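You operate a simulated robot arm through the tools that you are given. There is no shell and no other tool. Be economical: measure what you need, move in short steps, check, and stop when the job is done.

The job below is to be done with a simulated two-armed robot. You get a single attempt, and the scene is never put back.

Task
Pick up the bottle that says "descaler" from the top of the workbench with one hand, pass it to the other hand and put it on the open middle shelf of the shelf unit. Set down upright: bottle.

It is judged by the outcome, as a careful person would: the job done as asked, and still so three seconds after it is handed in. It fails if anything else is knocked over, pushed out of place, dropped, spilled or broken.

Robot
Two 7-joint arms with two-finger parallel grippers on one trunk, on a base that drives. Base frame: it is fixed to the floor where the robot stands at the start and does not move with it; the origin is under the middle of the robot, x ahead of it, y to its left, z up; the surface under the hand at the start is at about z = 850. Units: mm, degrees, N and s.
The left shoulder is at the start at [50, 168, 1182], the right one opposite. With the tool pointing down near the work surface each hand reaches from about 180 to 660 mm from the robot's upright axis, wherever it stands, measured 20 degrees to its own side. Places, roughly: open middle shelf of the shelf unit [200, -3100, 900]. Payload 1.57 kg a hand.
The TCP of each hand is the grasp point between the finger pads, 30 mm short of the fingertips. In the tool frame z runs along the fingers and y along their closing line. Largest opening 80 mm; finger width 17, thickness 12; the body of the gripper, 40 by 82 mm, starts 80 mm behind the TCP.
Orientation is that of the tool frame in the base frame, as a unit quaternion [w, x, y, z]. With the fingers straight down and closing along the base's y, the tool's x points along the base's -x, its y along +y and its z along -z.

Tools
- The arms move only by the tool nudge_tool. It takes "left_rows", "right_rows" or both (then of equal length, played together; a hand with none holds still); each is a list that holds one entry, the list of rows, each a list of 7 numbers: the turn, a rotation vector about the tool's x, y, z in rad, then the shift along the tool's x, y, z in m, then the opening, from 0 (shut) to 1 (fully open). In form: [[[rx, ry, rz, tx, ty, tz, fingers], ...]]. A call has 1 to 10 rows; each row is the pose to reach, as a shift and turn from the pose commanded when the call began, along the tool's axes at that moment. Rows are played at 5 a second. More than 50 mm and 8.6 degrees between two rows, or a gripper value outside its range, and nothing of the call is played. A pose out of reach is approached as far as the arm can. The call stops where the force on the tool passes 40 N (or 10 N more than at its start, if that is more) or the arm is blocked; 0.2 s more then pass. The fingers move at their own pace (about 45 mm/s each) and stop on an object; they squeeze with about 22 N. The grip force told is the motor's: it shows also when the fingers shut on nothing. Time passes only in rows, and 0.2 s behind the last, so rows that repeat a pose let the fingers close. It gives the time, the measured TCP pose, the force on the tool (base axes), the opening and the grip force at its end, in the units of the frame above (readings bear some noise), with the torque about the TCP (base axes, N m) and any sound that the robot's microphone picked up.
- Cameras (640 x 400 px; columns grow to the right, rows downward): "scene" is now at [124.8, -13.4, 1384.1]; the picture's right is [-0.14, -0.99, 0.00], its down [-0.66, 0.10, -0.74] and it looks along [0.74, -0.11, -0.67] (base axes); focal length 252 px, centre (320, 200). "left" rides on the left gripper at [72, 7, -122] in its tool frame; the picture's right is [-0.09, 1.00, 0.00], its down [-0.84, -0.08, -0.54] and it looks along [-0.54, -0.05, 0.84] (tool axes); focal length 238 px, centre (320, 200). "right" rides on the right gripper at [72, -7, -122] in its tool frame; the picture's right is [0.09, 1.00, 0.00], its down [-0.84, 0.08, -0.54] and it looks along [-0.54, 0.05, 0.84] (tool axes); focal length 238 px, centre (320, 200). There is no depth. A picture from a camera that has moved, and an enlarged one, comes with that camera's place and axes in the base frame and with its lens.
- snapshot(camera): a new picture of that camera. It takes no simulated time.
- move_column(by): slides the trunk up (or, below 0, down) by that many mm; the arms and the scene camera ride with it, the base frame stays. It gives what a move gives, with no picture.
- roll_base(legs): drives the robot by 1 to 6 legs, each [ahead, left, turn to the left] in mm, mm and degrees, along the robot's own axes; the way and the turn of a leg run together, so that a leg with both is an arc; at most 1500 mm and 180 degrees a leg. The arms and the cameras ride along, it lands a little off, and it stops where it bumps. It gives what a move gives.
- pan_tilt(pan, tilt): turns the head with the scene camera to pan (to the left, within 80 degrees either way) and tilt (down, from -29 to 69), counted from straight ahead of the robot. It gives what a move gives.
- inspect(camera, box): a new picture of the part [left, top, right, bottom] of that camera's present view, enlarged. It takes no simulated time.
- finish_job(): hands the job in; it is judged then, once.

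Work in short steps. Places have to be worked out from the pictures, the camera data and where the tool is seen: move nearer, look again, correct. Check each grasp and each placing, and mend what went wrong. You have 120 turns and 108 pictures in all, those below and enlarged ones among them. Open the grippers and draw the arms clear of the work before you hand the job in, unless the task says otherwise; then end with one line.

The tools are called after "Emit:" as a command line: name --argument value ..., lists and objects as JSON in quotes. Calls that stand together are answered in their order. nudge_tool: Moves the arms, as the interface text tells. Its arguments: {"type":"object","properties":{"left_rows":{"type":"array"},"right_rows":{"type":"array"}},"required":[]} The other tools are called the same way: move_column (by) slides the trunk up or down; roll_base (legs) drives the base; pan_tilt (pan, tilt) turns the head that bears the scene camera; snapshot (camera) takes a picture; inspect (camera, box) takes an enlarged picture of a part of a camera's view; finish_job () hands the job in.

At the start:

```text
time: 0.0
left_tool_pos: [461.9, 112.0, 1082.3]
left_tcp_rot: [0.0, -0.001, 1.0, 0.001]
left_ft_force: [0.0, -0.7, 0.2]
left_moment: [-0.01, 0.02, -0.02]
left_gripper_width: 79.7
left_finger_force: 0.0
right_tool_pos: [448.1, -277.6, 1125.4]
right_tcp_rot: [0.0, 0.0, 1.0, 0.0]
right_ft_force: [0.7, 0.2, -0.3]
right_moment: [-0.04, 0.02, -0.01]
right_gripper_width: 80.1
right_finger_force: 0.0
trunk travel left (down, up): [-350.0, 93.0]
robot x, y, heading: [1.6, -0.4, -0.1]
head pan, tilt: [-8.3, 42.0]
```

scene: 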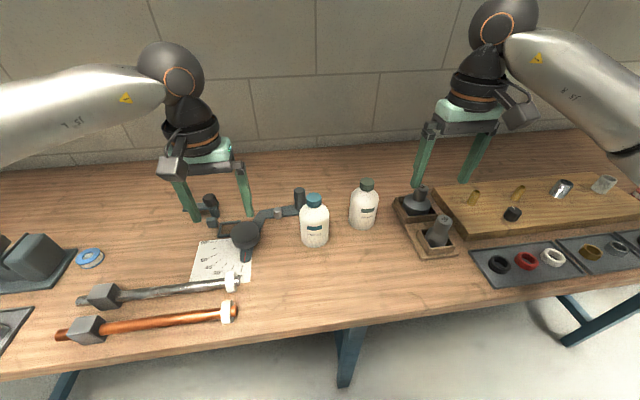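
right: 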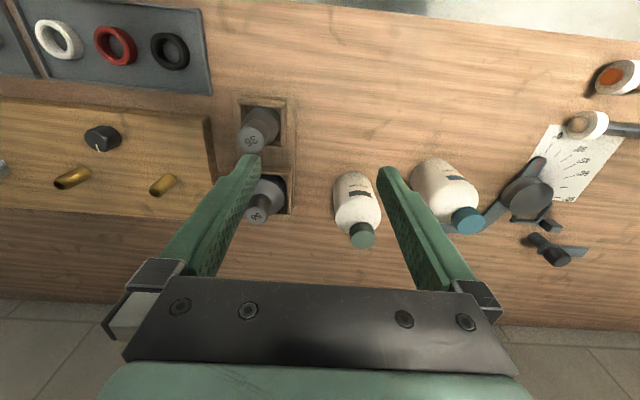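
left: 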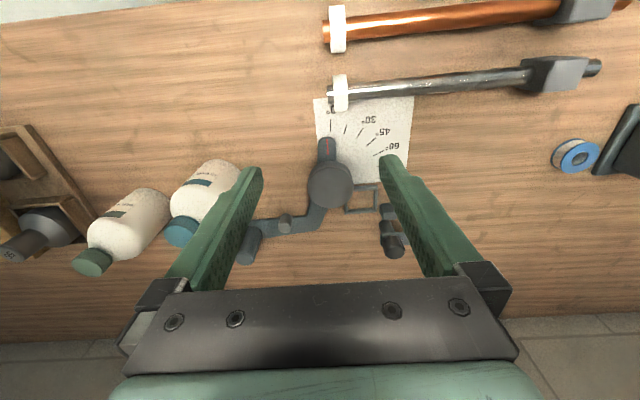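

Two white bottles stand on the bench; I need to read their labels before choosing one.

Emit:
inspect --camera "scene" --box '[285, 170, 395, 255]'

Emit:
inspect --camera "right" --box '[320, 140, 500, 260]'

```text
4.71 times, centred on (340, 212) of scene
camera zoom: at [124.8, -13.4, 1384.1], right [-0.14, -0.99, 0.0], down [-0.66, 0.1, -0.74], along [0.74, -0.11, -0.67], focal length 1187 px, centre (226, 141)
```

zoom: 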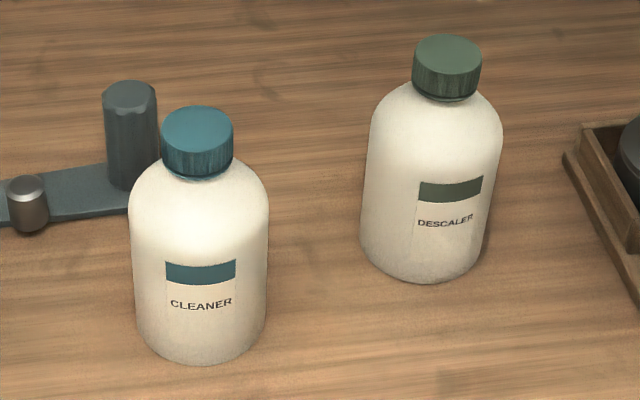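

```text
3.33 times, centred on (410, 200) of right
camera zoom: at [376.5, -283.6, 1248.2], right [-0.09, 1.0, 0.0], down [0.84, 0.08, 0.54], along [0.54, 0.05, -0.84], focal length 794 px, centre (20, 200)
```

zoom: 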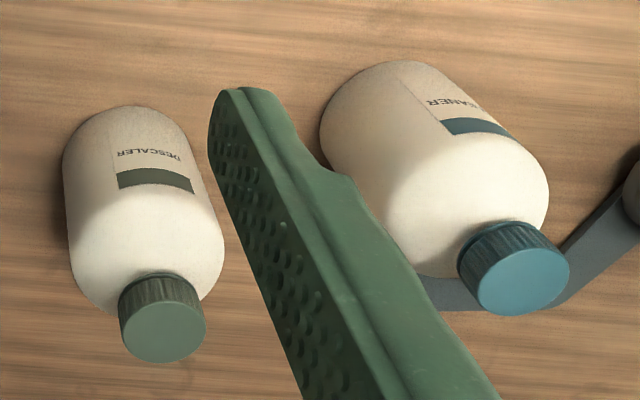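

The green-capped one at about (599, -201), with its cap top at z≈999, is the descaler. I'll look at the shelf before planning the grip.

Emit:
pan_tilt --pan -80 --tilt 15

Emit:
snapshot --camera "scene"

```text
time: 1.4
left_tool_pos: [460.5, 112.2, 1083.4]
left_tcp_rot: [0.0, -0.001, 1.0, 0.001]
left_ft_force: [-0.6, -0.3, 0.0]
left_moment: [-0.05, 0.01, 0.0]
left_gripper_width: 80.3
left_finger_force: 0.1
right_tool_pos: [448.1, -276.2, 1125.5]
right_tcp_rot: [-0.001, 0.0, 1.0, 0.0]
right_ft_force: [0.4, 0.2, 0.3]
right_moment: [-0.02, -0.03, 0.01]
right_gripper_width: 80.0
right_finger_force: 0.0
trunk travel left (down, up): [-350.0, 93.0]
robot x, y, heading: [-2.7, -2.6, -0.1]
head pan, tilt: [-80.0, 15.0]
```

```text
102 pictures are left
camera scene: at [58.4, -93.3, 1426.6], right [-0.98, -0.17, 0.0], down [-0.05, 0.26, -0.97], along [0.17, -0.95, -0.26], focal length 252 px, centre (320, 200)
```

scene: 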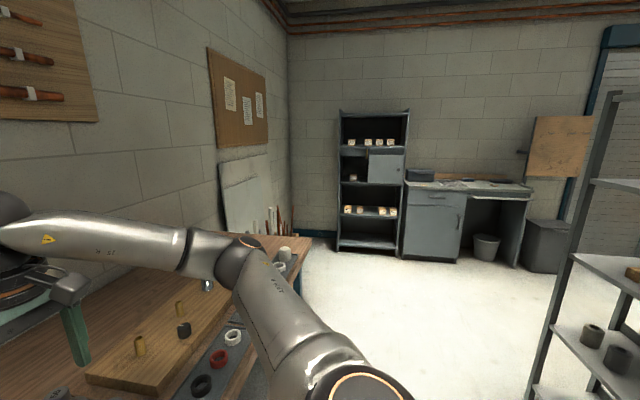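

Emit:
inspect --camera "scene" --box '[320, 95, 440, 265]'

```text
2.35 times, centred on (380, 180) of scene
camera zoom: at [58.4, -93.3, 1426.6], right [-0.98, -0.17, 0.0], down [-0.05, 0.26, -0.97], along [0.17, -0.95, -0.26], focal length 593 px, centre (179, 247)
```

zoom: 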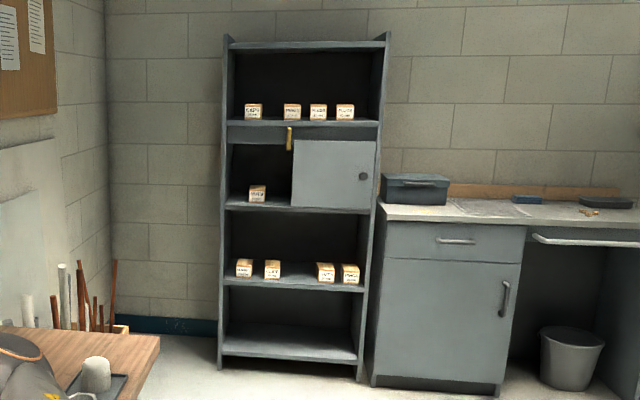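

The open middle shelf is the left bay beside the small door (z≈880, x≈170), holding one small block. My plan is for the right hand to take the cap from above, then the left hand to take the body from the side. I'll start by moving the right hand above the cap.

Emit:
nudge_tool --right_rows '[[[0, 0, 0, -0.037, 0.019, 0.005, 0.8], [0, 0, 0, -0.074, 0.038, 0.01, 0.8], [0, 0, 0, -0.11, 0.057, 0.015, 0.8], [0, 0, 0, -0.14, 0.076, 0.02, 0.8], [0, 0, 0, -0.14, 0.076, 0.02, 0.8]]]'

Emit:
pan_tilt --pan -8.3 --tilt 42

Emit:
snapshot --camera "right"

Emit:
snapshot --camera "scene"

```text
time: 2.6
left_tool_pos: [459.4, 111.7, 1083.1]
left_tcp_rot: [0.0, 0.0, 1.0, 0.0]
left_ft_force: [0.0, 0.3, 0.5]
left_moment: [0.03, -0.01, -0.01]
left_gripper_width: 80.0
left_finger_force: 0.0
right_tool_pos: [589.6, -199.8, 1104.2]
right_tcp_rot: [0.001, -0.001, 1.0, -0.001]
right_ft_force: [0.2, -0.4, 0.6]
right_moment: [-0.01, 0.0, 0.01]
right_gripper_width: 63.6
right_finger_force: 0.0
trunk travel left (down, up): [-350.0, 93.0]
robot x, y, heading: [3.1, -1.5, 0.1]
head pan, tilt: [-80.0, 15.0]
```

```text
time: 4.1
left_tool_pos: [460.1, 113.4, 1083.2]
left_tcp_rot: [0.001, -0.002, 1.0, 0.0]
left_ft_force: [1.0, -0.5, -0.4]
left_moment: [0.02, -0.01, 0.01]
left_gripper_width: 80.0
left_finger_force: 0.0
right_tool_pos: [588.4, -200.1, 1106.1]
right_tcp_rot: [0.0, -0.001, 1.0, -0.001]
right_ft_force: [-0.3, -0.1, 0.3]
right_moment: [-0.01, -0.02, 0.02]
right_gripper_width: 63.9
right_finger_force: 0.1
trunk travel left (down, up): [-350.0, 93.0]
robot x, y, heading: [-2.6, -2.0, -0.2]
head pan, tilt: [-8.3, 42.0]
```

```text
100 pictures are left
camera right: at [516.7, -207.2, 1228.6], right [-0.09, 1.0, 0.0], down [0.84, 0.08, 0.54], along [0.54, 0.05, -0.84], focal length 238 px, centre (320, 200)
```

right: 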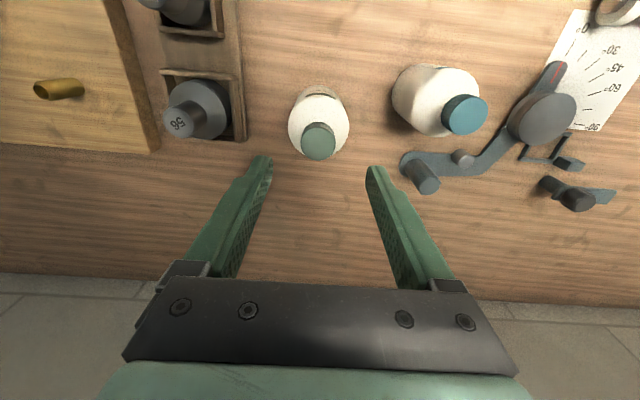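

```text
99 pictures are left
camera scene: at [124.8, -13.4, 1384.1], right [-0.14, -0.99, 0.0], down [-0.66, 0.1, -0.74], along [0.74, -0.11, -0.67], focal length 252 px, centre (320, 200)
```

scene: 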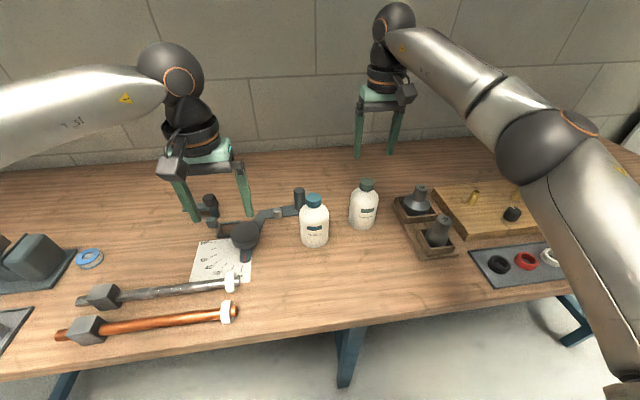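

From this closer view the cap sits at about (596, -200), top z≈999. I'll descend so the pads straddle the cap with the tips just above the shoulder.

Emit:
nudge_tool --right_rows '[[[0, 0, 0, -0.007, 0, 0.03, 0.8], [0, 0, 0, -0.007, 0, 0.06, 0.8], [0, 0, 0, -0.007, 0, 0.085, 0.8], [0, 0, 0, -0.007, 0, 0.085, 0.8]]]'

Emit:
snapshot --camera "right"

Emit:
inspect --camera "scene" --box '[310, 110, 430, 240]'

```text
time: 5.1
left_tool_pos: [460.7, 113.8, 1082.7]
left_tcp_rot: [-0.001, -0.002, 1.0, 0.0]
left_ft_force: [0.2, 1.0, -0.4]
left_moment: [-0.02, 0.01, 0.01]
left_gripper_width: 80.2
left_finger_force: 0.1
right_tool_pos: [595.0, -201.0, 1020.0]
right_tcp_rot: [0.0, 0.001, 1.0, 0.0]
right_ft_force: [0.3, 0.3, 0.1]
right_moment: [0.0, 0.01, 0.03]
right_gripper_width: 64.1
right_finger_force: 0.0
trunk travel left (down, up): [-350.0, 93.0]
robot x, y, heading: [0.5, 2.4, -0.0]
head pan, tilt: [-8.3, 42.0]
```

```text
98 pictures are left
camera right: at [523.1, -207.9, 1143.6], right [-0.09, 1.0, 0.0], down [0.84, 0.08, 0.54], along [0.54, 0.05, -0.84], focal length 238 px, centre (320, 200)
```

right: 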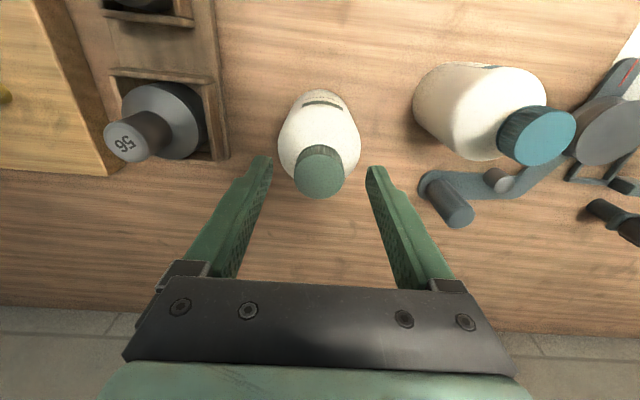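

```text
3.08 times, centred on (370, 175) of scene
camera zoom: at [124.7, -13.3, 1384.1], right [-0.14, -0.99, 0.0], down [-0.66, 0.1, -0.74], along [0.74, -0.11, -0.67], focal length 776 px, centre (166, 277)
```

zoom: 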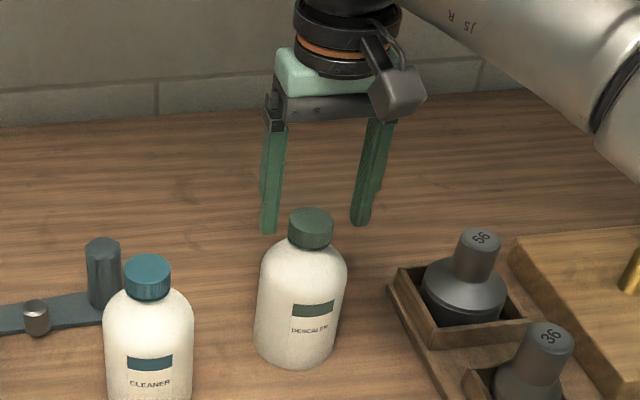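

Tips are now about level with the cap top and centred on it. I'll go down another 20 mm and then close.

Emit:
nudge_tool --right_rows '[[[0, 0, 0, -0.002, 0, 0.01, 0.8], [0, 0, 0, -0.002, 0, 0.02, 0.8], [0, 0, 0, -0.002, 0, 0.02, 0.8]]]'

Emit:
inspect --camera "scene" --box '[340, 150, 400, 230]'

Emit:
snapshot --camera "right"

```text
time: 5.9
left_tool_pos: [460.4, 112.4, 1082.7]
left_tcp_rot: [0.0, -0.001, 1.0, 0.0]
left_ft_force: [-0.3, -0.4, -0.4]
left_moment: [0.03, 0.03, -0.01]
left_gripper_width: 80.0
left_finger_force: 0.2
right_tool_pos: [595.8, -200.5, 999.6]
right_tcp_rot: [0.0, 0.0, 1.0, 0.0]
right_ft_force: [0.3, -0.3, 0.1]
right_moment: [-0.01, -0.01, 0.0]
right_gripper_width: 63.9
right_finger_force: 0.0
trunk travel left (down, up): [-350.0, 93.0]
robot x, y, heading: [-0.7, -1.6, -0.2]
head pan, tilt: [-8.3, 42.0]
```

```text
5.00 times, centred on (370, 190) of scene
camera zoom: at [124.8, -13.3, 1384.1], right [-0.14, -0.99, 0.0], down [-0.66, 0.1, -0.74], along [0.74, -0.11, -0.67], focal length 1261 px, centre (70, 250)
```

zoom: 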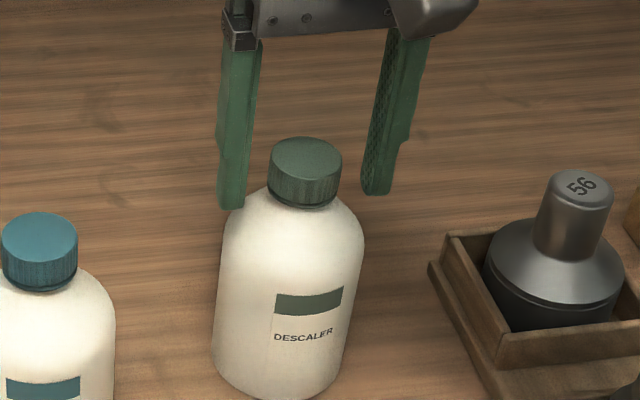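

```text
95 pictures are left
camera right: at [525.3, -207.6, 1123.7], right [-0.09, 1.0, 0.0], down [0.84, 0.08, 0.54], along [0.54, 0.05, -0.84], focal length 238 px, centre (320, 200)
```

right: 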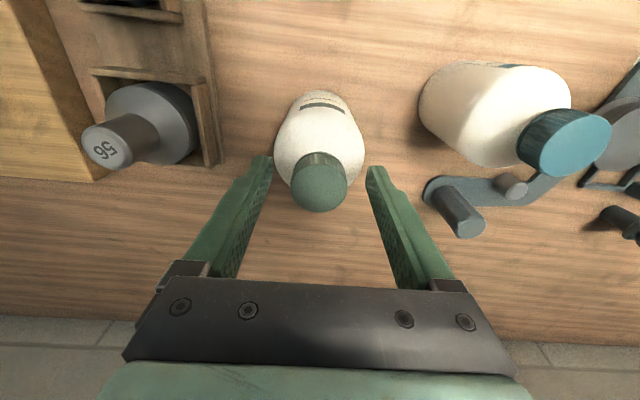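

Cap top ≈1000 and tips ≈970, below the cap rim. Closing now.

Emit:
nudge_tool --right_rows '[[[0, 0, 0, -0.001, 0, 0, 0.6], [0, 0, 0, -0.001, 0, 0, 0.4], [0, 0, 0, -0.001, 0, 0, 0.2], [0, 0, 0, -0.001, 0, 0, 0.2], [0, 0, 0, -0.001, 0, 0, 0.2]]]'

Emit:
inspect --camera "scene" --box '[340, 150, 400, 230]'

```text
time: 7.1
left_tool_pos: [461.2, 112.4, 1082.8]
left_tcp_rot: [0.0, 0.0, 1.0, -0.001]
left_ft_force: [0.4, 0.6, 0.3]
left_moment: [-0.01, -0.01, 0.03]
left_gripper_width: 80.2
left_finger_force: 0.1
right_tool_pos: [598.1, -201.8, 1000.0]
right_tcp_rot: [0.0, 0.001, 1.0, 0.0]
right_ft_force: [0.1, -1.6, 0.3]
right_moment: [-0.07, -0.06, 0.02]
right_gripper_width: 35.0
right_finger_force: 21.8
trunk travel left (down, up): [-350.0, 93.0]
robot x, y, heading: [2.3, 2.6, 0.0]
head pan, tilt: [-8.3, 42.0]
```

```text
5.00 times, centred on (370, 190) of scene
camera zoom: at [124.9, -13.5, 1384.1], right [-0.14, -0.99, 0.0], down [-0.66, 0.1, -0.74], along [0.74, -0.11, -0.67], focal length 1261 px, centre (70, 250)
```

zoom: 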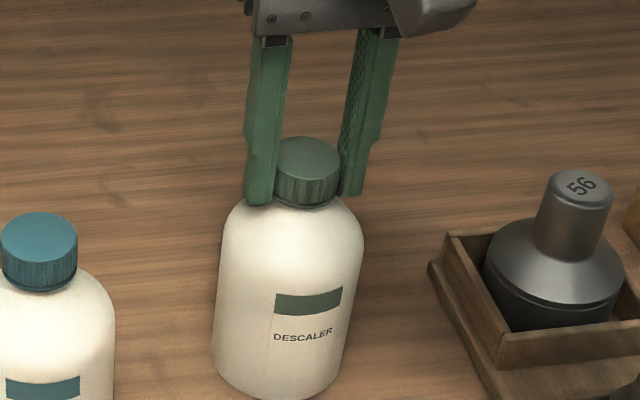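

Gripped on the cap (35 mm, 22 N). Lifting straight up and checking.

Emit:
nudge_tool --right_rows '[[[0, 0, 0, 0, 0, -0.02, 0.2], [0, 0, 0, 0, 0, -0.05, 0.2], [0, 0, 0, 0, 0, -0.09, 0.2], [0, 0, 0, 0, 0, -0.13, 0.2], [0, 0, 0, 0, 0, -0.16, 0.2], [0, 0, 0, 0, 0, -0.16, 0.2]]]'

Emit:
snapshot --camera "scene"

Emit:
snapshot --camera "right"

```text
time: 8.5
left_tool_pos: [462.0, 111.9, 1081.7]
left_tcp_rot: [0.0, 0.0, 1.0, 0.0]
left_ft_force: [-0.5, 0.3, -0.1]
left_moment: [0.0, 0.02, 0.0]
left_gripper_width: 80.1
left_finger_force: 0.1
right_tool_pos: [599.1, -201.3, 1160.8]
right_tcp_rot: [-0.001, 0.0, 1.0, 0.0]
right_ft_force: [-0.1, -0.1, -4.5]
right_moment: [0.01, 0.0, 0.0]
right_gripper_width: 35.0
right_finger_force: 22.1
trunk travel left (down, up): [-350.0, 93.0]
robot x, y, heading: [-0.7, -2.3, 0.2]
head pan, tilt: [-8.3, 42.0]
```

```text
93 pictures are left
camera scene: at [125.5, -14.1, 1384.0], right [-0.14, -0.99, 0.0], down [-0.66, 0.1, -0.74], along [0.73, -0.11, -0.67], focal length 252 px, centre (320, 200)
```

scene: 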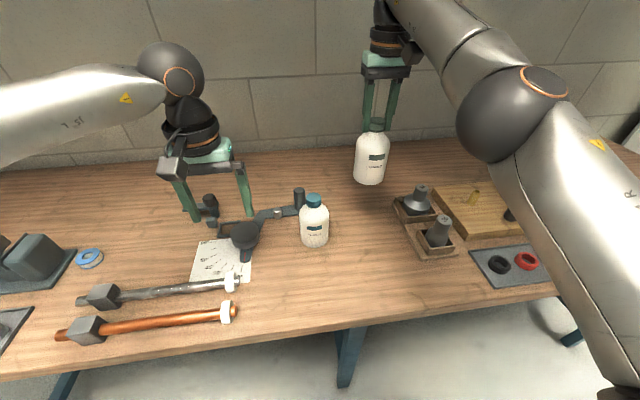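

```text
92 pictures are left
camera right: at [526.6, -208.3, 1283.7], right [-0.09, 1.0, 0.0], down [0.84, 0.08, 0.54], along [0.54, 0.05, -0.84], focal length 238 px, centre (320, 200)
```

right: 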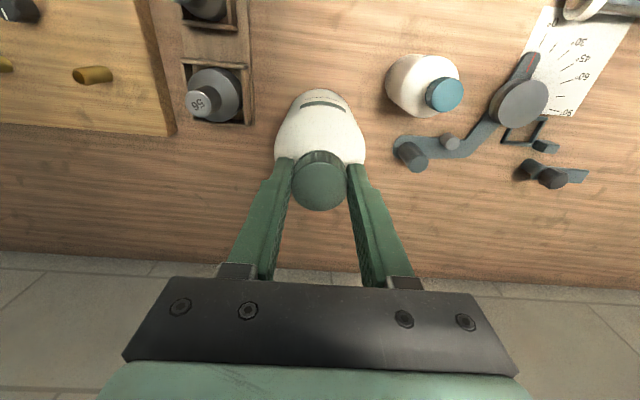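

The bottle hangs straight and weighs about 0.46 kg. I'll orient the left hand for a horizontal forward grasp with its camera on top, starting by rolling it about its own axis to test the joint range.

Emit:
nudge_tool --left_rows '[[[0, 0, 0.15, 0, 0, 0, 1], [0, 0, 0.3, 0, 0, 0, 1], [0, 0, 0.45, 0, 0, 0, 1], [0, 0, 0.6, 0, 0, 0, 1], [0, 0, 0.75, 0, 0, 0, 1], [0, 0, 0.9, 0, 0, 0, 1], [0, 0, 1.05, 0, 0, 0, 1], [0, 0, 1.2, 0, 0, 0, 1], [0, 0, 1.35, 0, 0, 0, 1], [0, 0, 1.5, 0, 0, 0, 1]]]'

```text
time: 10.7
left_tool_pos: [353.0, 99.2, 1095.2]
left_tcp_rot: [0.001, 0.64, 0.768, 0.001]
left_ft_force: [0.7, 0.1, 0.0]
left_moment: [0.03, 0.0, 0.01]
left_gripper_width: 80.2
left_finger_force: 0.1
left hand out of reach, approached as far as the arm can: row 7, 8, 9, 10
right_tool_pos: [599.6, -202.0, 1158.8]
right_tcp_rot: [-0.001, 0.0, 1.0, 0.001]
right_ft_force: [-0.6, -0.9, -4.3]
right_moment: [0.0, 0.03, 0.0]
right_gripper_width: 34.8
right_finger_force: 21.9
trunk travel left (down, up): [-350.0, 93.0]
robot x, y, heading: [-1.6, -0.3, -0.1]
head pan, tilt: [-8.3, 42.0]
```

That direction hits a joint limit, so I'll go back and check the other one.

Emit:
nudge_tool --left_rows '[[[0, 0, -0.15, 0, 0, 0, 1], [0, 0, -0.3, 0, 0, 0, 1], [0, 0, -0.45, 0, 0, 0, 1], [0, 0, -0.6, 0, 0, 0, 1], [0, 0, -0.75, 0, 0, 0, 1], [0, 0, -0.9, 0, 0, 0, 1], [0, 0, -1.05, 0, 0, 0, 1], [0, 0, -1.2, 0, 0, 0, 1], [0, 0, -1.35, 0, 0, 0, 1], [0, 0, -1.5, 0, 0, 0, 1]]]'

Emit:
nudge_tool --left_rows '[[[0, 0, -0.15, 0, 0, 0, 1], [0, 0, -0.3, 0, 0, 0, 1], [0, 0, -0.45, 0, 0, 0, 1], [0, 0, -0.6, 0, 0, 0, 1], [0, 0, -0.75, 0, 0, 0, 1], [0, 0, -0.9, 0, 0, 0, 1], [0, 0, -1.05, 0, 0, 0, 1], [0, 0, -1.2, 0, 0, 0, 1], [0, 0, -1.35, 0, 0, 0, 1], [0, 0, -1.5, 0, 0, 0, 1]]]'

```text
time: 12.9
left_tool_pos: [350.3, 101.6, 1096.9]
left_tcp_rot: [0.002, -0.056, 0.998, 0.001]
left_ft_force: [-0.1, 0.2, -0.1]
left_moment: [0.0, 0.02, 0.01]
left_gripper_width: 79.9
left_finger_force: 0.0
right_tool_pos: [598.2, -201.1, 1159.9]
right_tcp_rot: [-0.001, 0.0, 1.0, 0.0]
right_ft_force: [0.0, 0.6, -3.3]
right_moment: [0.02, 0.0, -0.01]
right_gripper_width: 35.2
right_finger_force: 21.9
trunk travel left (down, up): [-350.0, 93.0]
robot x, y, heading: [-0.7, 2.9, 0.0]
head pan, tilt: [-8.3, 42.0]
```

```text
time: 15.1
left_tool_pos: [351.6, 100.5, 1097.1]
left_tcp_rot: [-0.002, 0.722, -0.692, 0.001]
left_ft_force: [0.2, 0.9, 0.2]
left_moment: [0.01, -0.01, 0.01]
left_gripper_width: 79.9
left_finger_force: 0.1
right_tool_pos: [599.3, -200.7, 1162.0]
right_tcp_rot: [0.0, 0.0, 1.0, 0.0]
right_ft_force: [-0.7, -0.3, -4.6]
right_moment: [0.01, 0.0, 0.04]
right_gripper_width: 34.9
right_finger_force: 21.9
trunk travel left (down, up): [-350.0, 93.0]
robot x, y, heading: [-3.0, 1.9, -0.1]
head pan, tilt: [-8.3, 42.0]
```

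Negative direction works well. Continuing to about -180°.

Emit:
nudge_tool --left_rows '[[[0, 0, -0.15, 0, 0, 0, 1], [0, 0, -0.3, 0, 0, 0, 1], [0, 0, -0.45, 0, 0, 0, 1], [0, 0, -0.6, 0, 0, 0, 1], [0, 0, -0.75, 0, 0, 0, 1], [0, 0, -0.9, 0, 0, 0, 1], [0, 0, -1.05, 0, 0, 0, 1], [0, 0, -1.2, 0, 0, 0, 1], [0, 0, -1.35, 0, 0, 0, 1], [0, 0, -1.5, 0, 0, 0, 1]]]'

```text
time: 17.3
left_tool_pos: [350.1, 100.5, 1096.5]
left_tcp_rot: [-0.002, 1.0, -0.014, 0.003]
left_ft_force: [0.3, -0.8, -0.3]
left_moment: [-0.02, -0.03, 0.02]
left_gripper_width: 79.5
left_finger_force: 0.1
right_tool_pos: [598.3, -201.5, 1159.9]
right_tcp_rot: [0.001, 0.0, 1.0, 0.0]
right_ft_force: [-0.2, -0.1, -3.6]
right_moment: [0.0, 0.0, 0.0]
right_gripper_width: 35.2
right_finger_force: 22.0
trunk travel left (down, up): [-350.0, 93.0]
robot x, y, heading: [0.4, -1.7, -0.4]
head pan, tilt: [-8.3, 42.0]
```

Roll succeeded, with the camera now on the far side. Now I'll pitch the fingers up to point forward, moving the hand slightly ahead.

Emit:
nudge_tool --left_rows '[[[0, 0.15, 0, 0.01, 0, 0, 1], [0, 0.3, 0, 0.02, 0, 0, 1], [0, 0.45, 0, 0.03, 0, 0, 1], [0, 0.6, 0, 0.04, 0, 0, 1], [0, 0.75, 0, 0.05, 0, 0, 1], [0, 0.9, 0, 0.06, 0, 0, 1], [0, 1.05, 0, 0.07, 0, 0, 1], [0, 1.2, 0, 0.08, 0, 0, 1], [0, 1.35, 0, 0.09, 0, 0, 1], [0, 1.5, 0, 0.1, 0, 0, 1]]]'

Emit:
snapshot --camera "scene"

```text
time: 19.5
left_tool_pos: [451.1, 96.6, 1097.7]
left_tcp_rot: [0.01, 0.73, -0.013, 0.683]
left_ft_force: [0.1, -0.3, -0.3]
left_moment: [0.01, -0.02, -0.02]
left_gripper_width: 80.1
left_finger_force: 0.0
right_tool_pos: [599.7, -201.0, 1159.9]
right_tcp_rot: [0.0, 0.0, 1.0, 0.001]
right_ft_force: [0.2, 0.4, -4.4]
right_moment: [-0.01, 0.01, 0.0]
right_gripper_width: 34.9
right_finger_force: 21.5
trunk travel left (down, up): [-350.0, 93.0]
robot x, y, heading: [-0.3, 0.6, -0.2]
head pan, tilt: [-8.3, 42.0]
```

```text
91 pictures are left
camera scene: at [125.3, -13.9, 1383.9], right [-0.14, -0.99, 0.0], down [-0.66, 0.1, -0.74], along [0.74, -0.11, -0.67], focal length 252 px, centre (320, 200)
```

scene: 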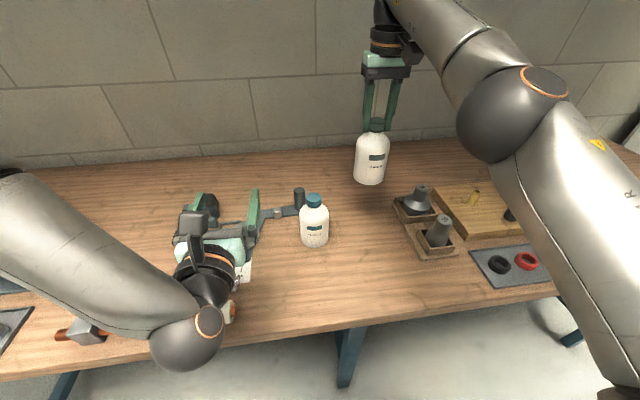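

The left hand is horizontal at z≈1098, matching the grip height I want (about 88 mm above the bottle base). I'll fix the small left tilt and bring the bottle to about (560, -20).

Emit:
nudge_tool --left_rows '[[[0.016, 0.033, 0, 0, 0, 0, 1], [0.032, 0.066, 0, 0, 0, 0, 1], [0.032, 0.066, 0, 0, 0, 0, 1], [0.032, 0.066, 0, 0, 0, 0, 1], [0.032, 0.066, 0, 0, 0, 0, 1], [0.032, 0.066, 0, 0, 0, 0, 1]]]' --right_rows '[[[0, 0, 0, 0.008, 0.036, 0, 0.2], [0, 0, 0, 0.016, 0.072, 0, 0.2], [0, 0, 0, 0.024, 0.108, 0, 0.2], [0, 0, 0, 0.032, 0.144, 0, 0.2], [0, 0, 0, 0.039, 0.181, 0, 0.2], [0, 0, 0, 0.039, 0.181, 0, 0.2]]]'

Emit:
snapshot --camera "left"

Emit:
snapshot --camera "scene"

```text
time: 20.9
left_tool_pos: [449.4, 98.0, 1096.8]
left_tcp_rot: [-0.002, 0.707, -0.001, 0.707]
left_ft_force: [0.3, -0.5, 0.0]
left_moment: [0.01, 0.0, 0.01]
left_gripper_width: 79.9
left_finger_force: 0.0
right_tool_pos: [557.4, -21.3, 1160.4]
right_tcp_rot: [0.0, 0.001, 1.0, 0.0]
right_ft_force: [-0.4, -0.4, -3.5]
right_moment: [-0.02, 0.03, 0.0]
right_gripper_width: 35.2
right_finger_force: 22.0
trunk travel left (down, up): [-350.0, 93.0]
robot x, y, heading: [-0.1, -0.4, -0.1]
head pan, tilt: [-8.3, 42.0]
```

```text
90 pictures are left
camera left: at [328.4, 88.5, 1169.4], right [0.0, -1.0, -0.1], down [-0.54, 0.08, -0.84], along [0.84, 0.05, -0.54], focal length 238 px, centre (320, 200)
```

left: 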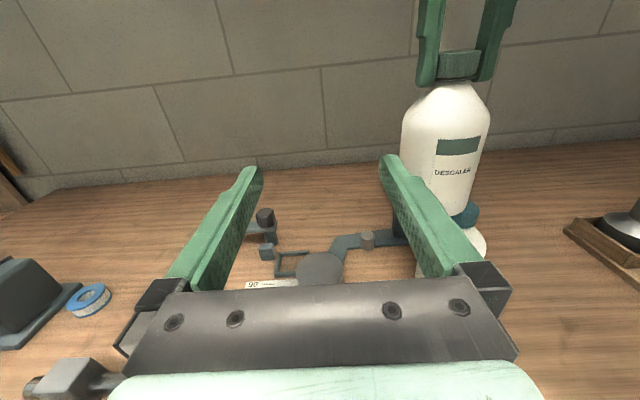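

```text
89 pictures are left
camera scene: at [125.5, -14.1, 1384.0], right [-0.14, -0.99, 0.0], down [-0.66, 0.1, -0.74], along [0.73, -0.11, -0.67], focal length 252 px, centre (320, 200)
```

scene: 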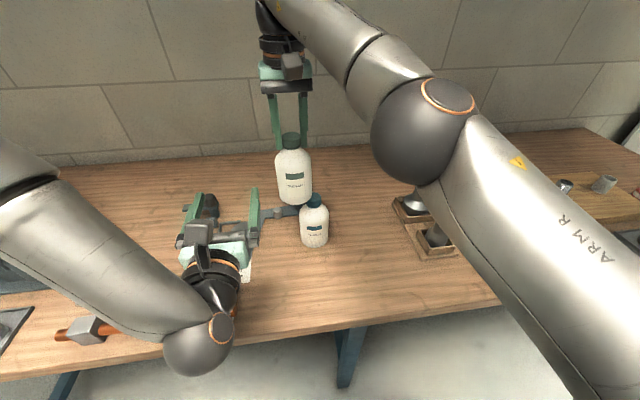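

The bottle is slightly above and to the right in the left camera's view, about 74 mm in diameter against an 80 mm opening, so alignment must be tight. I'll shift the left hand to y≈-21 and check symmetry before advancing.

Emit:
nudge_tool --left_rows '[[[0, 0, 0, 0, 0.04, 0, 1], [0, 0, 0, 0, 0.08, 0, 1], [0, 0, 0, 0, 0.119, 0, 1], [0, 0, 0, 0, 0.119, 0, 1], [0, 0, 0, 0, 0.119, 0, 1]]]'

Emit:
snapshot --camera "left"

Emit:
inspect --camera "left" --box '[220, 40, 420, 190]'

```text
time: 22.1
left_tool_pos: [451.9, -22.5, 1095.4]
left_tcp_rot: [-0.002, 0.707, -0.001, 0.707]
left_ft_force: [0.4, 0.5, 0.1]
left_moment: [0.0, -0.01, 0.02]
left_gripper_width: 80.3
left_finger_force: 0.1
right_tool_pos: [556.7, -20.5, 1160.1]
right_tcp_rot: [-0.001, 0.0, 1.0, 0.0]
right_ft_force: [-1.1, 0.5, -3.9]
right_moment: [0.01, 0.02, 0.02]
right_gripper_width: 35.3
right_finger_force: 21.9
trunk travel left (down, up): [-350.0, 93.0]
robot x, y, heading: [-1.3, 1.1, -0.2]
head pan, tilt: [-8.3, 42.0]
```

```text
88 pictures are left
camera left: at [329.6, -30.4, 1168.4], right [0.0, -1.0, -0.1], down [-0.54, 0.08, -0.84], along [0.84, 0.05, -0.54], focal length 238 px, centre (320, 200)
```

left: 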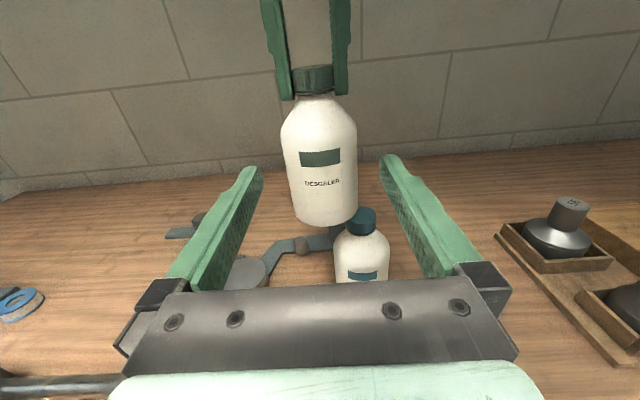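

```text
2.67 times, centred on (320, 115) of left
camera zoom: at [329.6, -30.4, 1168.4], right [0.0, -1.0, -0.1], down [-0.54, 0.08, -0.84], along [0.84, 0.05, -0.54], focal length 636 px, centre (320, 427)
```

zoom: 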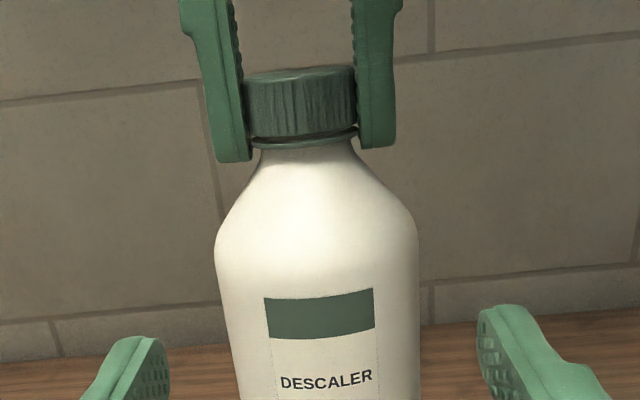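

The body measures about 71–73 mm. The bottle sits about 1.5 mm to the +y side of my finger centre, so I'll correct that, drop 6 mm, and advance until the tips just begin to straddle it.

Emit:
nudge_tool --left_rows '[[[0, 0, 0, -0.006, -0.0015, 0.0, 1], [0, 0, 0, -0.006, -0.0015, 0.025, 1], [0, 0, 0, -0.006, -0.0015, 0.05, 1], [0, 0, 0, -0.006, -0.0015, 0.05, 1], [0, 0, 0, -0.006, -0.0015, 0.05, 1]]]'

Emit:
inspect --camera "left" --box '[220, 60, 420, 210]'

```text
time: 23.3
left_tool_pos: [500.6, -18.8, 1091.2]
left_tcp_rot: [-0.002, 0.707, -0.001, 0.707]
left_ft_force: [-0.1, 0.8, 0.4]
left_moment: [0.05, 0.01, 0.0]
left_gripper_width: 80.0
left_finger_force: 0.0
right_tool_pos: [557.4, -20.1, 1159.5]
right_tcp_rot: [0.0, 0.0, 1.0, -0.001]
right_ft_force: [-0.1, 0.3, -4.2]
right_moment: [-0.04, 0.02, -0.04]
right_gripper_width: 35.1
right_finger_force: 21.3
trunk travel left (down, up): [-350.0, 93.0]
robot x, y, heading: [1.8, -1.8, -0.2]
head pan, tilt: [-8.3, 42.0]
```

```text
2.67 times, centred on (320, 135) of left
camera zoom: at [378.5, -28.0, 1163.3], right [0.0, -1.0, -0.1], down [-0.54, 0.08, -0.84], along [0.84, 0.05, -0.54], focal length 636 px, centre (320, 373)
```

zoom: 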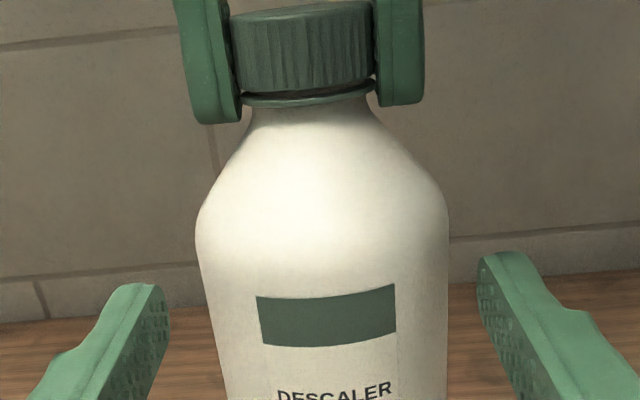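

Centred to within about 1 mm. Advancing so the TCP reaches the bottle axis.

Emit:
nudge_tool --left_rows '[[[0, 0, 0, 0, -0.0005, 0.015, 1], [0, 0, 0, 0, -0.0005, 0.03, 1], [0, 0, 0, 0, -0.0005, 0.045, 1], [0, 0, 0, 0, -0.0005, 0.055, 1], [0, 0, 0, 0, -0.0005, 0.055, 1]]]'

Emit:
snapshot --camera "left"

```text
time: 24.5
left_tool_pos: [556.1, -18.9, 1091.1]
left_tcp_rot: [0.0, 0.707, -0.001, 0.707]
left_ft_force: [-0.5, 0.1, 0.3]
left_moment: [0.01, 0.01, -0.02]
left_gripper_width: 80.1
left_finger_force: 0.1
right_tool_pos: [556.9, -19.2, 1158.8]
right_tcp_rot: [0.0, -0.001, 1.0, 0.0]
right_ft_force: [-0.7, 0.3, -4.4]
right_moment: [0.01, 0.03, -0.04]
right_gripper_width: 35.1
right_finger_force: 22.0
trunk travel left (down, up): [-350.0, 93.0]
robot x, y, heading: [-1.2, 0.2, 0.1]
head pan, tilt: [-8.3, 42.0]
```

```text
85 pictures are left
camera left: at [433.8, -27.8, 1163.4], right [0.0, -1.0, -0.1], down [-0.54, 0.08, -0.84], along [0.84, 0.05, -0.54], focal length 238 px, centre (320, 200)
```

left: 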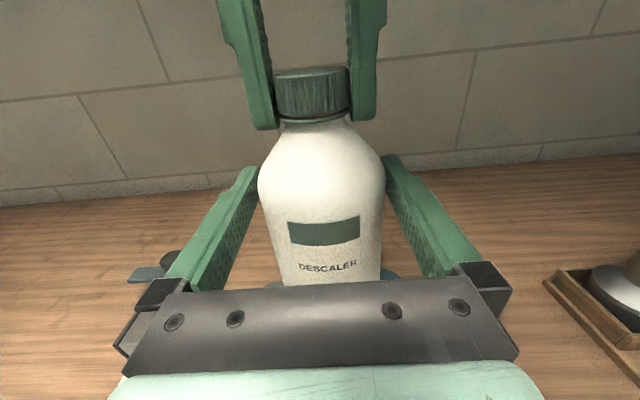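

The bottle is between the left fingers with no contact force. I'll close the left gripper now.

Emit:
nudge_tool --left_rows '[[[0, 0, 0, 0, 0, 0, 0.9], [0, 0, 0, 0, 0, 0, 0.8], [0, 0, 0, 0, 0, 0, 0.6], [0, 0, 0, 0, 0, 0, 0.5], [0, 0, 0, 0, 0, 0, 0.5]]]'

```text
time: 25.7
left_tool_pos: [554.2, -20.9, 1090.6]
left_tcp_rot: [0.0, 0.707, -0.002, 0.707]
left_ft_force: [2.5, -6.2, 0.1]
left_moment: [0.16, 0.02, -0.07]
left_gripper_width: 72.1
left_finger_force: 21.6
right_tool_pos: [556.6, -19.9, 1159.3]
right_tcp_rot: [0.0, -0.001, 1.0, 0.0]
right_ft_force: [-1.7, 5.0, -3.4]
right_moment: [0.2, 0.24, 0.02]
right_gripper_width: 35.0
right_finger_force: 22.0
trunk travel left (down, up): [-350.0, 93.0]
robot x, y, heading: [-1.3, 1.9, 0.0]
head pan, tilt: [-8.3, 42.0]
```

Both hands hold it (72 mm on the body, small misalignment force). Opening the right hand, then lifting it straight off.

Emit:
nudge_tool --right_rows '[[[0, 0, 0, 0, 0, 0, 0.55], [0, 0, 0, 0, 0, 0, 0.8], [0, 0, 0, 0, 0, 0, 0.8], [0, 0, 0, 0, 0, 0, 0.8]]]'

Emit:
snapshot --camera "left"

```text
time: 26.7
left_tool_pos: [555.3, -18.5, 1091.2]
left_tcp_rot: [-0.001, 0.707, -0.002, 0.707]
left_ft_force: [-0.1, -0.4, 0.7]
left_moment: [-0.02, 0.01, -0.02]
left_gripper_width: 72.0
left_finger_force: 21.9
right_tool_pos: [556.6, -19.9, 1159.2]
right_tcp_rot: [0.0, 0.001, 1.0, 0.0]
right_ft_force: [0.3, 1.0, -0.9]
right_moment: [0.0, 0.02, -0.01]
right_gripper_width: 63.7
right_finger_force: 0.0
trunk travel left (down, up): [-350.0, 93.0]
robot x, y, heading: [-0.8, -1.2, -0.1]
head pan, tilt: [-8.3, 42.0]
```

```text
84 pictures are left
camera left: at [433.6, -27.8, 1163.3], right [0.0, -1.0, -0.1], down [-0.54, 0.08, -0.84], along [0.84, 0.05, -0.54], focal length 238 px, centre (320, 200)
```

left: 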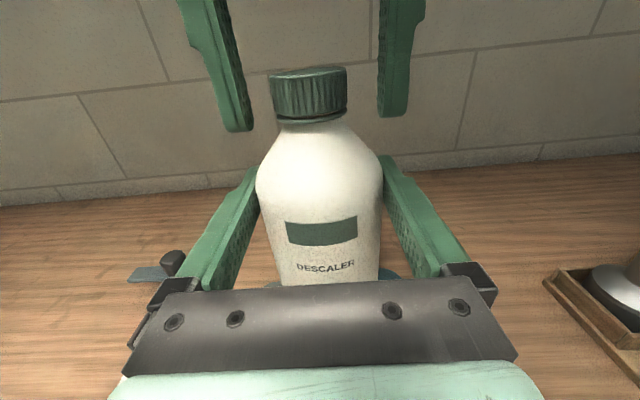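

Left force shows almost no weight, and the cleaner's cap is close below, so I'll look before moving.

Emit:
inspect --camera "scene" --box '[230, 100, 360, 260]'

Emit:
nudge_tool --left_rows '[[[0, 0, 0, 0, 0, 0, 0.5], [0, 0, 0, 0, 0, 0, 0.5]]]'

```text
2.50 times, centred on (295, 180) of scene
camera zoom: at [125.3, -13.4, 1384.0], right [-0.14, -0.99, 0.0], down [-0.66, 0.1, -0.74], along [0.74, -0.11, -0.67], focal length 630 px, centre (382, 250)
```

zoom: 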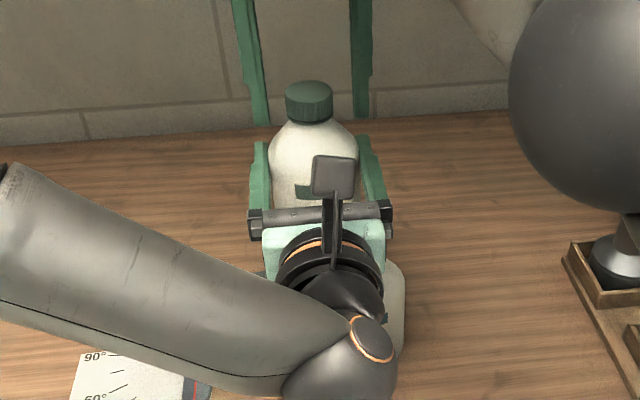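

```text
time: 27.3
left_tool_pos: [556.5, -18.6, 1090.4]
left_tcp_rot: [-0.001, 0.707, -0.001, 0.707]
left_ft_force: [0.2, 0.4, 0.3]
left_moment: [-0.01, 0.0, 0.01]
left_gripper_width: 71.8
left_finger_force: 22.1
right_tool_pos: [556.9, -21.5, 1160.2]
right_tcp_rot: [0.001, 0.0, 1.0, 0.0]
right_ft_force: [0.3, 0.2, 0.5]
right_moment: [0.02, 0.01, -0.01]
right_gripper_width: 64.0
right_finger_force: 0.0
trunk travel left (down, up): [-350.0, 93.0]
robot x, y, heading: [0.5, 0.7, -0.1]
head pan, tilt: [-8.3, 42.0]
```

I'll raise both hands together by 60 mm and watch the left load.

Emit:
nudge_tool --left_rows '[[[0, 0, 0, 0.01, 0, 0, 0.5], [0, 0, 0, 0.02, 0, 0, 0.5], [0, 0, 0, 0.04, 0, 0, 0.5], [0, 0, 0, 0.06, 0, 0, 0.5], [0, 0, 0, 0.06, 0, 0, 0.5]]]' --right_rows '[[[0, 0, 0, 0, 0, -0.02, 0.8], [0, 0, 0, 0, 0, -0.05, 0.8], [0, 0, 0, 0, 0, -0.08, 0.8], [0, 0, 0, 0, 0, -0.11, 0.8], [0, 0, 0, 0, 0, -0.13, 0.8]]]'

Emit:
snapshot --camera "left"

Emit:
snapshot --camera "scene"

```text
time: 28.5
left_tool_pos: [555.4, -21.2, 1150.4]
left_tcp_rot: [-0.001, 0.707, -0.001, 0.707]
left_ft_force: [-0.7, 0.3, -4.3]
left_moment: [0.0, 0.05, 0.02]
left_gripper_width: 72.2
left_finger_force: 21.8
right_tool_pos: [518.2, -26.1, 1241.2]
right_tcp_rot: [-0.001, 0.0, 1.0, 0.0]
right_ft_force: [0.6, 0.6, -0.3]
right_moment: [-0.03, 0.03, -0.02]
right_gripper_width: 63.8
right_finger_force: 0.0
right hand out of reach, approached as far as the arm can: row 1, 2, 3, 4, 5
trunk travel left (down, up): [-350.0, 93.0]
robot x, y, heading: [-0.6, 0.2, -0.0]
head pan, tilt: [-8.3, 42.0]
```

```text
82 pictures are left
camera left: at [433.5, -28.3, 1223.2], right [0.0, -1.0, -0.1], down [-0.54, 0.08, -0.84], along [0.84, 0.05, -0.54], focal length 238 px, centre (320, 200)
```

left: 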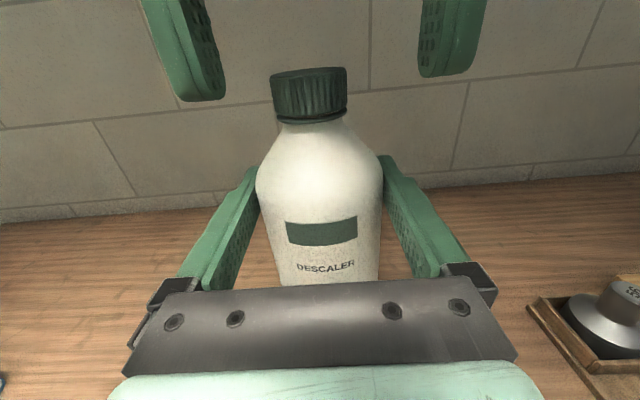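

```text
81 pictures are left
camera scene: at [125.4, -13.7, 1384.0], right [-0.14, -0.99, 0.0], down [-0.66, 0.1, -0.74], along [0.73, -0.11, -0.67], focal length 252 px, centre (320, 200)
```

scene: 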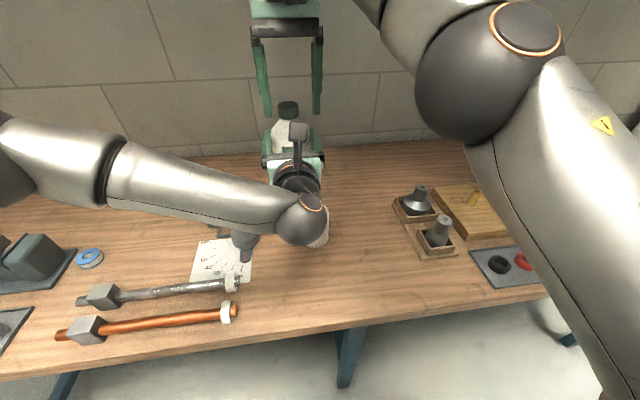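

The left hand now carries the full 4.3 N and the right is clear above. I'll retract the right hand to its side.

Emit:
nudge_tool --right_rows '[[[0, 0, 0, 0, -0.04, 0, 0.8], [0, 0, 0, 0, -0.08, 0, 0.8], [0, 0, 0, 0.02, -0.12, 0, 0.8], [0, 0, 0, 0.05, -0.16, 0, 0.8], [0, 0, 0, 0.08, -0.2, 0, 0.8], [0, 0, 0, 0.11, -0.23, 0, 0.8], [0, 0, 0, 0.14, -0.25, 0, 0.8]]]' --left_rows '[[[0, 0, 0, 0, 0, 0, 0.5], [0, 0, 0, 0, 0, 0, 0.5], [0, 0, 0, 0, 0, 0, 0.5], [0, 0, 0, 0.01, -0.02, -0.03, 0.5], [0, 0, 0, 0.02, -0.04, -0.06, 0.5], [0, 0, 0, 0.02, -0.06, -0.1, 0.5], [0, 0, 0, 0.02, -0.08, -0.13, 0.5]]]'

Emit:
snapshot --camera "scene"

```text
time: 30.1
left_tool_pos: [423.6, 61.1, 1171.5]
left_tcp_rot: [-0.001, 0.706, -0.002, 0.708]
left_ft_force: [0.2, 0.5, -3.5]
left_moment: [0.0, -0.01, 0.02]
left_gripper_width: 72.0
left_finger_force: 21.6
right_tool_pos: [375.9, -275.9, 1242.2]
right_tcp_rot: [0.0, 0.0, 1.0, 0.0]
right_ft_force: [0.1, -0.2, 0.5]
right_moment: [0.02, 0.01, -0.01]
right_gripper_width: 63.9
right_finger_force: 0.0
trunk travel left (down, up): [-350.0, 93.0]
robot x, y, heading: [-0.7, 0.6, -0.0]
head pan, tilt: [-8.3, 42.0]
```

```text
80 pictures are left
camera scene: at [124.2, -13.4, 1384.2], right [-0.14, -0.99, 0.0], down [-0.66, 0.1, -0.74], along [0.74, -0.11, -0.67], focal length 252 px, centre (320, 200)
```

scene: 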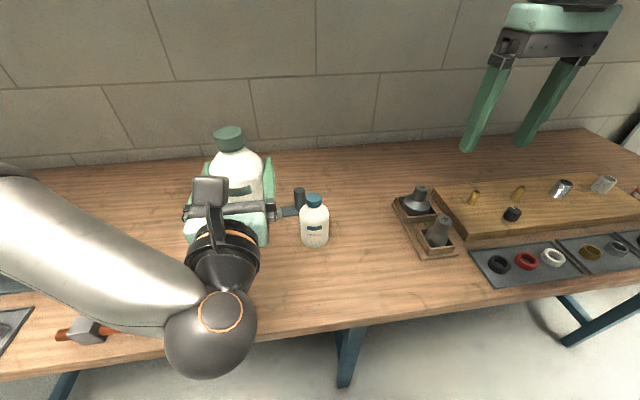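

The cleaner is undisturbed. Now I'll drive: back away, turn right to face the shelf, and go partway.

Emit:
roll_base --legs '[[-250, 0, 0], [0, 0, -90], [1300, 0, 0]]'

Emit:
pan_tilt --pan 0 --tilt 20

Emit:
snapshot --camera "scene"

```text
time: 41.8
left_tool_pos: [-171.0, -1723.4, 1170.1]
left_tcp_rot: [0.497, 0.502, -0.498, 0.503]
left_ft_force: [-0.2, 0.0, -3.9]
left_moment: [0.03, 0.0, -0.01]
left_gripper_width: 72.4
left_finger_force: 21.9
right_tool_pos: [-507.2, -1677.8, 1241.4]
right_tcp_rot: [0.001, 0.703, 0.711, 0.0]
right_ft_force: [-0.1, -0.4, 0.2]
right_moment: [0.01, 0.03, -0.03]
right_gripper_width: 64.1
right_finger_force: 0.0
trunk travel left (down, up): [-350.0, 93.0]
robot x, y, heading: [-236.8, -1298.7, -89.4]
head pan, tilt: [-8.3, 42.0]
```

```text
time: 42.7
left_tool_pos: [-171.9, -1723.4, 1169.7]
left_tcp_rot: [0.497, 0.502, -0.498, 0.503]
left_ft_force: [-0.3, -1.4, -3.7]
left_moment: [0.0, 0.03, 0.0]
left_gripper_width: 72.2
left_finger_force: 22.0
right_tool_pos: [-508.5, -1677.8, 1241.3]
right_tcp_rot: [0.0, 0.703, 0.711, -0.001]
right_ft_force: [-0.2, -0.2, 0.3]
right_moment: [0.05, 0.0, 0.0]
right_gripper_width: 64.1
right_finger_force: 0.0
trunk travel left (down, up): [-350.0, 93.0]
robot x, y, heading: [-241.3, -1298.3, -89.3]
head pan, tilt: [0.0, 20.0]
```

```text
79 pictures are left
camera scene: at [-233.2, -1432.9, 1418.3], right [-1.0, -0.01, 0.0], down [0.0, 0.34, -0.94], along [0.01, -0.94, -0.34], focal length 252 px, centre (320, 200)
```

scene: 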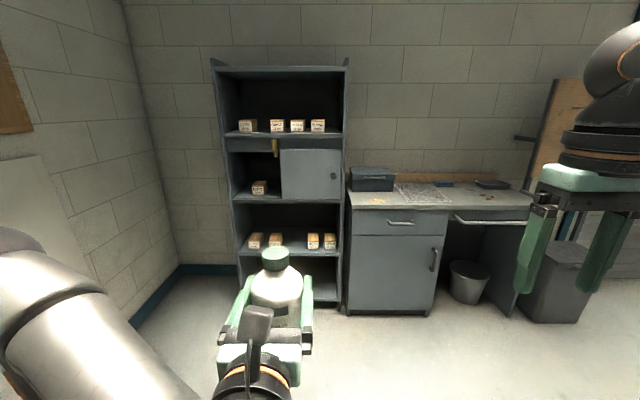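

Emit:
inspect --camera "scene" --box '[205, 120, 355, 215]'

```text
4.21 times, centred on (280, 168) of scene
camera zoom: at [-233.2, -1432.9, 1418.3], right [-1.0, -0.01, 0.0], down [0.0, 0.34, -0.94], along [0.01, -0.94, -0.34], focal length 1062 px, centre (488, 337)
```

zoom: 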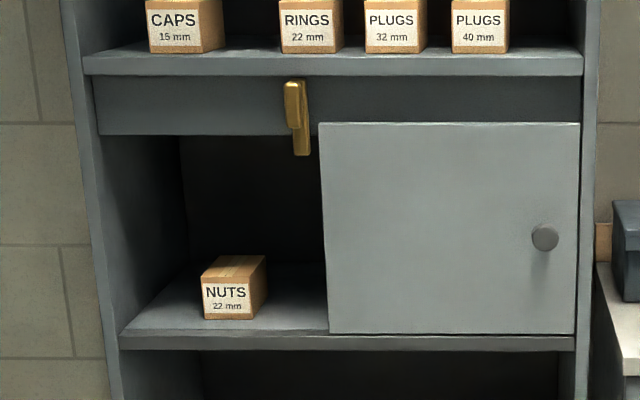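

The bay is about 310 mm wide (x≈25–335), with a "NUTS" box at x≈150–225. The gap between it and the door fits the bottle at x≈88. I'll drive nearer and shift left.

Emit:
roll_base --legs '[[0, 0, -0.6], [800, 0, 0], [0, 258, 0]]'

Emit:
snapshot --camera "scene"

Emit:
snapshot --camera "left"

```text
time: 49.8
left_tool_pos: [88.0, -2526.7, 1169.2]
left_tcp_rot: [0.497, 0.502, -0.499, 0.503]
left_ft_force: [1.3, 0.0, -4.1]
left_moment: [0.02, -0.05, 0.02]
left_gripper_width: 72.0
left_finger_force: 21.9
right_tool_pos: [-248.0, -2480.9, 1242.4]
right_tcp_rot: [0.0, 0.704, 0.71, 0.0]
right_ft_force: [-0.1, -0.3, -0.2]
right_moment: [0.02, 0.05, -0.03]
right_gripper_width: 64.1
right_finger_force: 0.2
trunk travel left (down, up): [-350.0, 93.0]
robot x, y, heading: [25.9, -2099.9, -89.6]
head pan, tilt: [0.0, 20.0]
```

```text
77 pictures are left
camera scene: at [28.2, -2235.8, 1418.4], right [-1.0, -0.01, 0.0], down [0.0, 0.34, -0.94], along [0.01, -0.94, -0.34], focal length 252 px, centre (320, 200)
```

scene: 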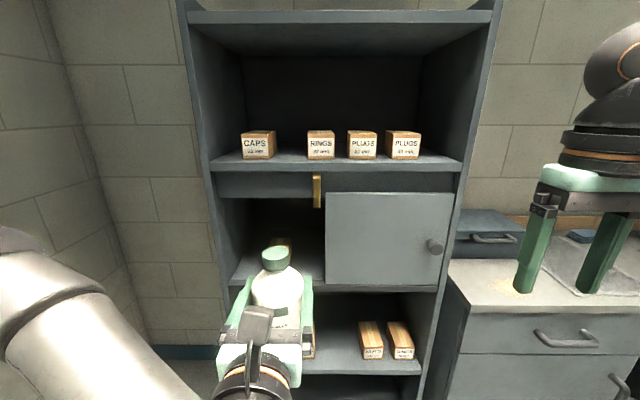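

```text
76 pictures are left
camera left: at [80.4, -2406.3, 1243.0], right [-1.0, -0.01, -0.1], down [0.08, 0.54, -0.84], along [0.06, -0.84, -0.54], focal length 238 px, centre (320, 200)
```

left: 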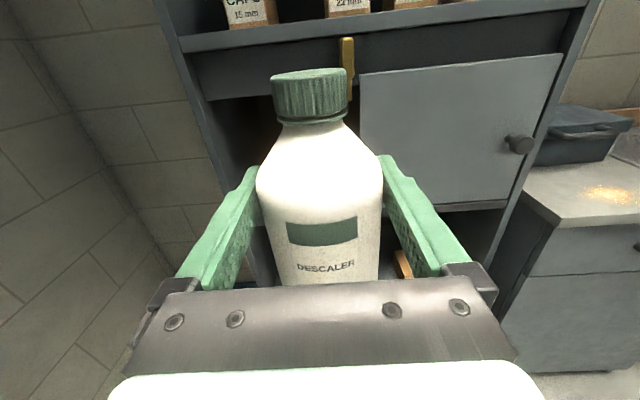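

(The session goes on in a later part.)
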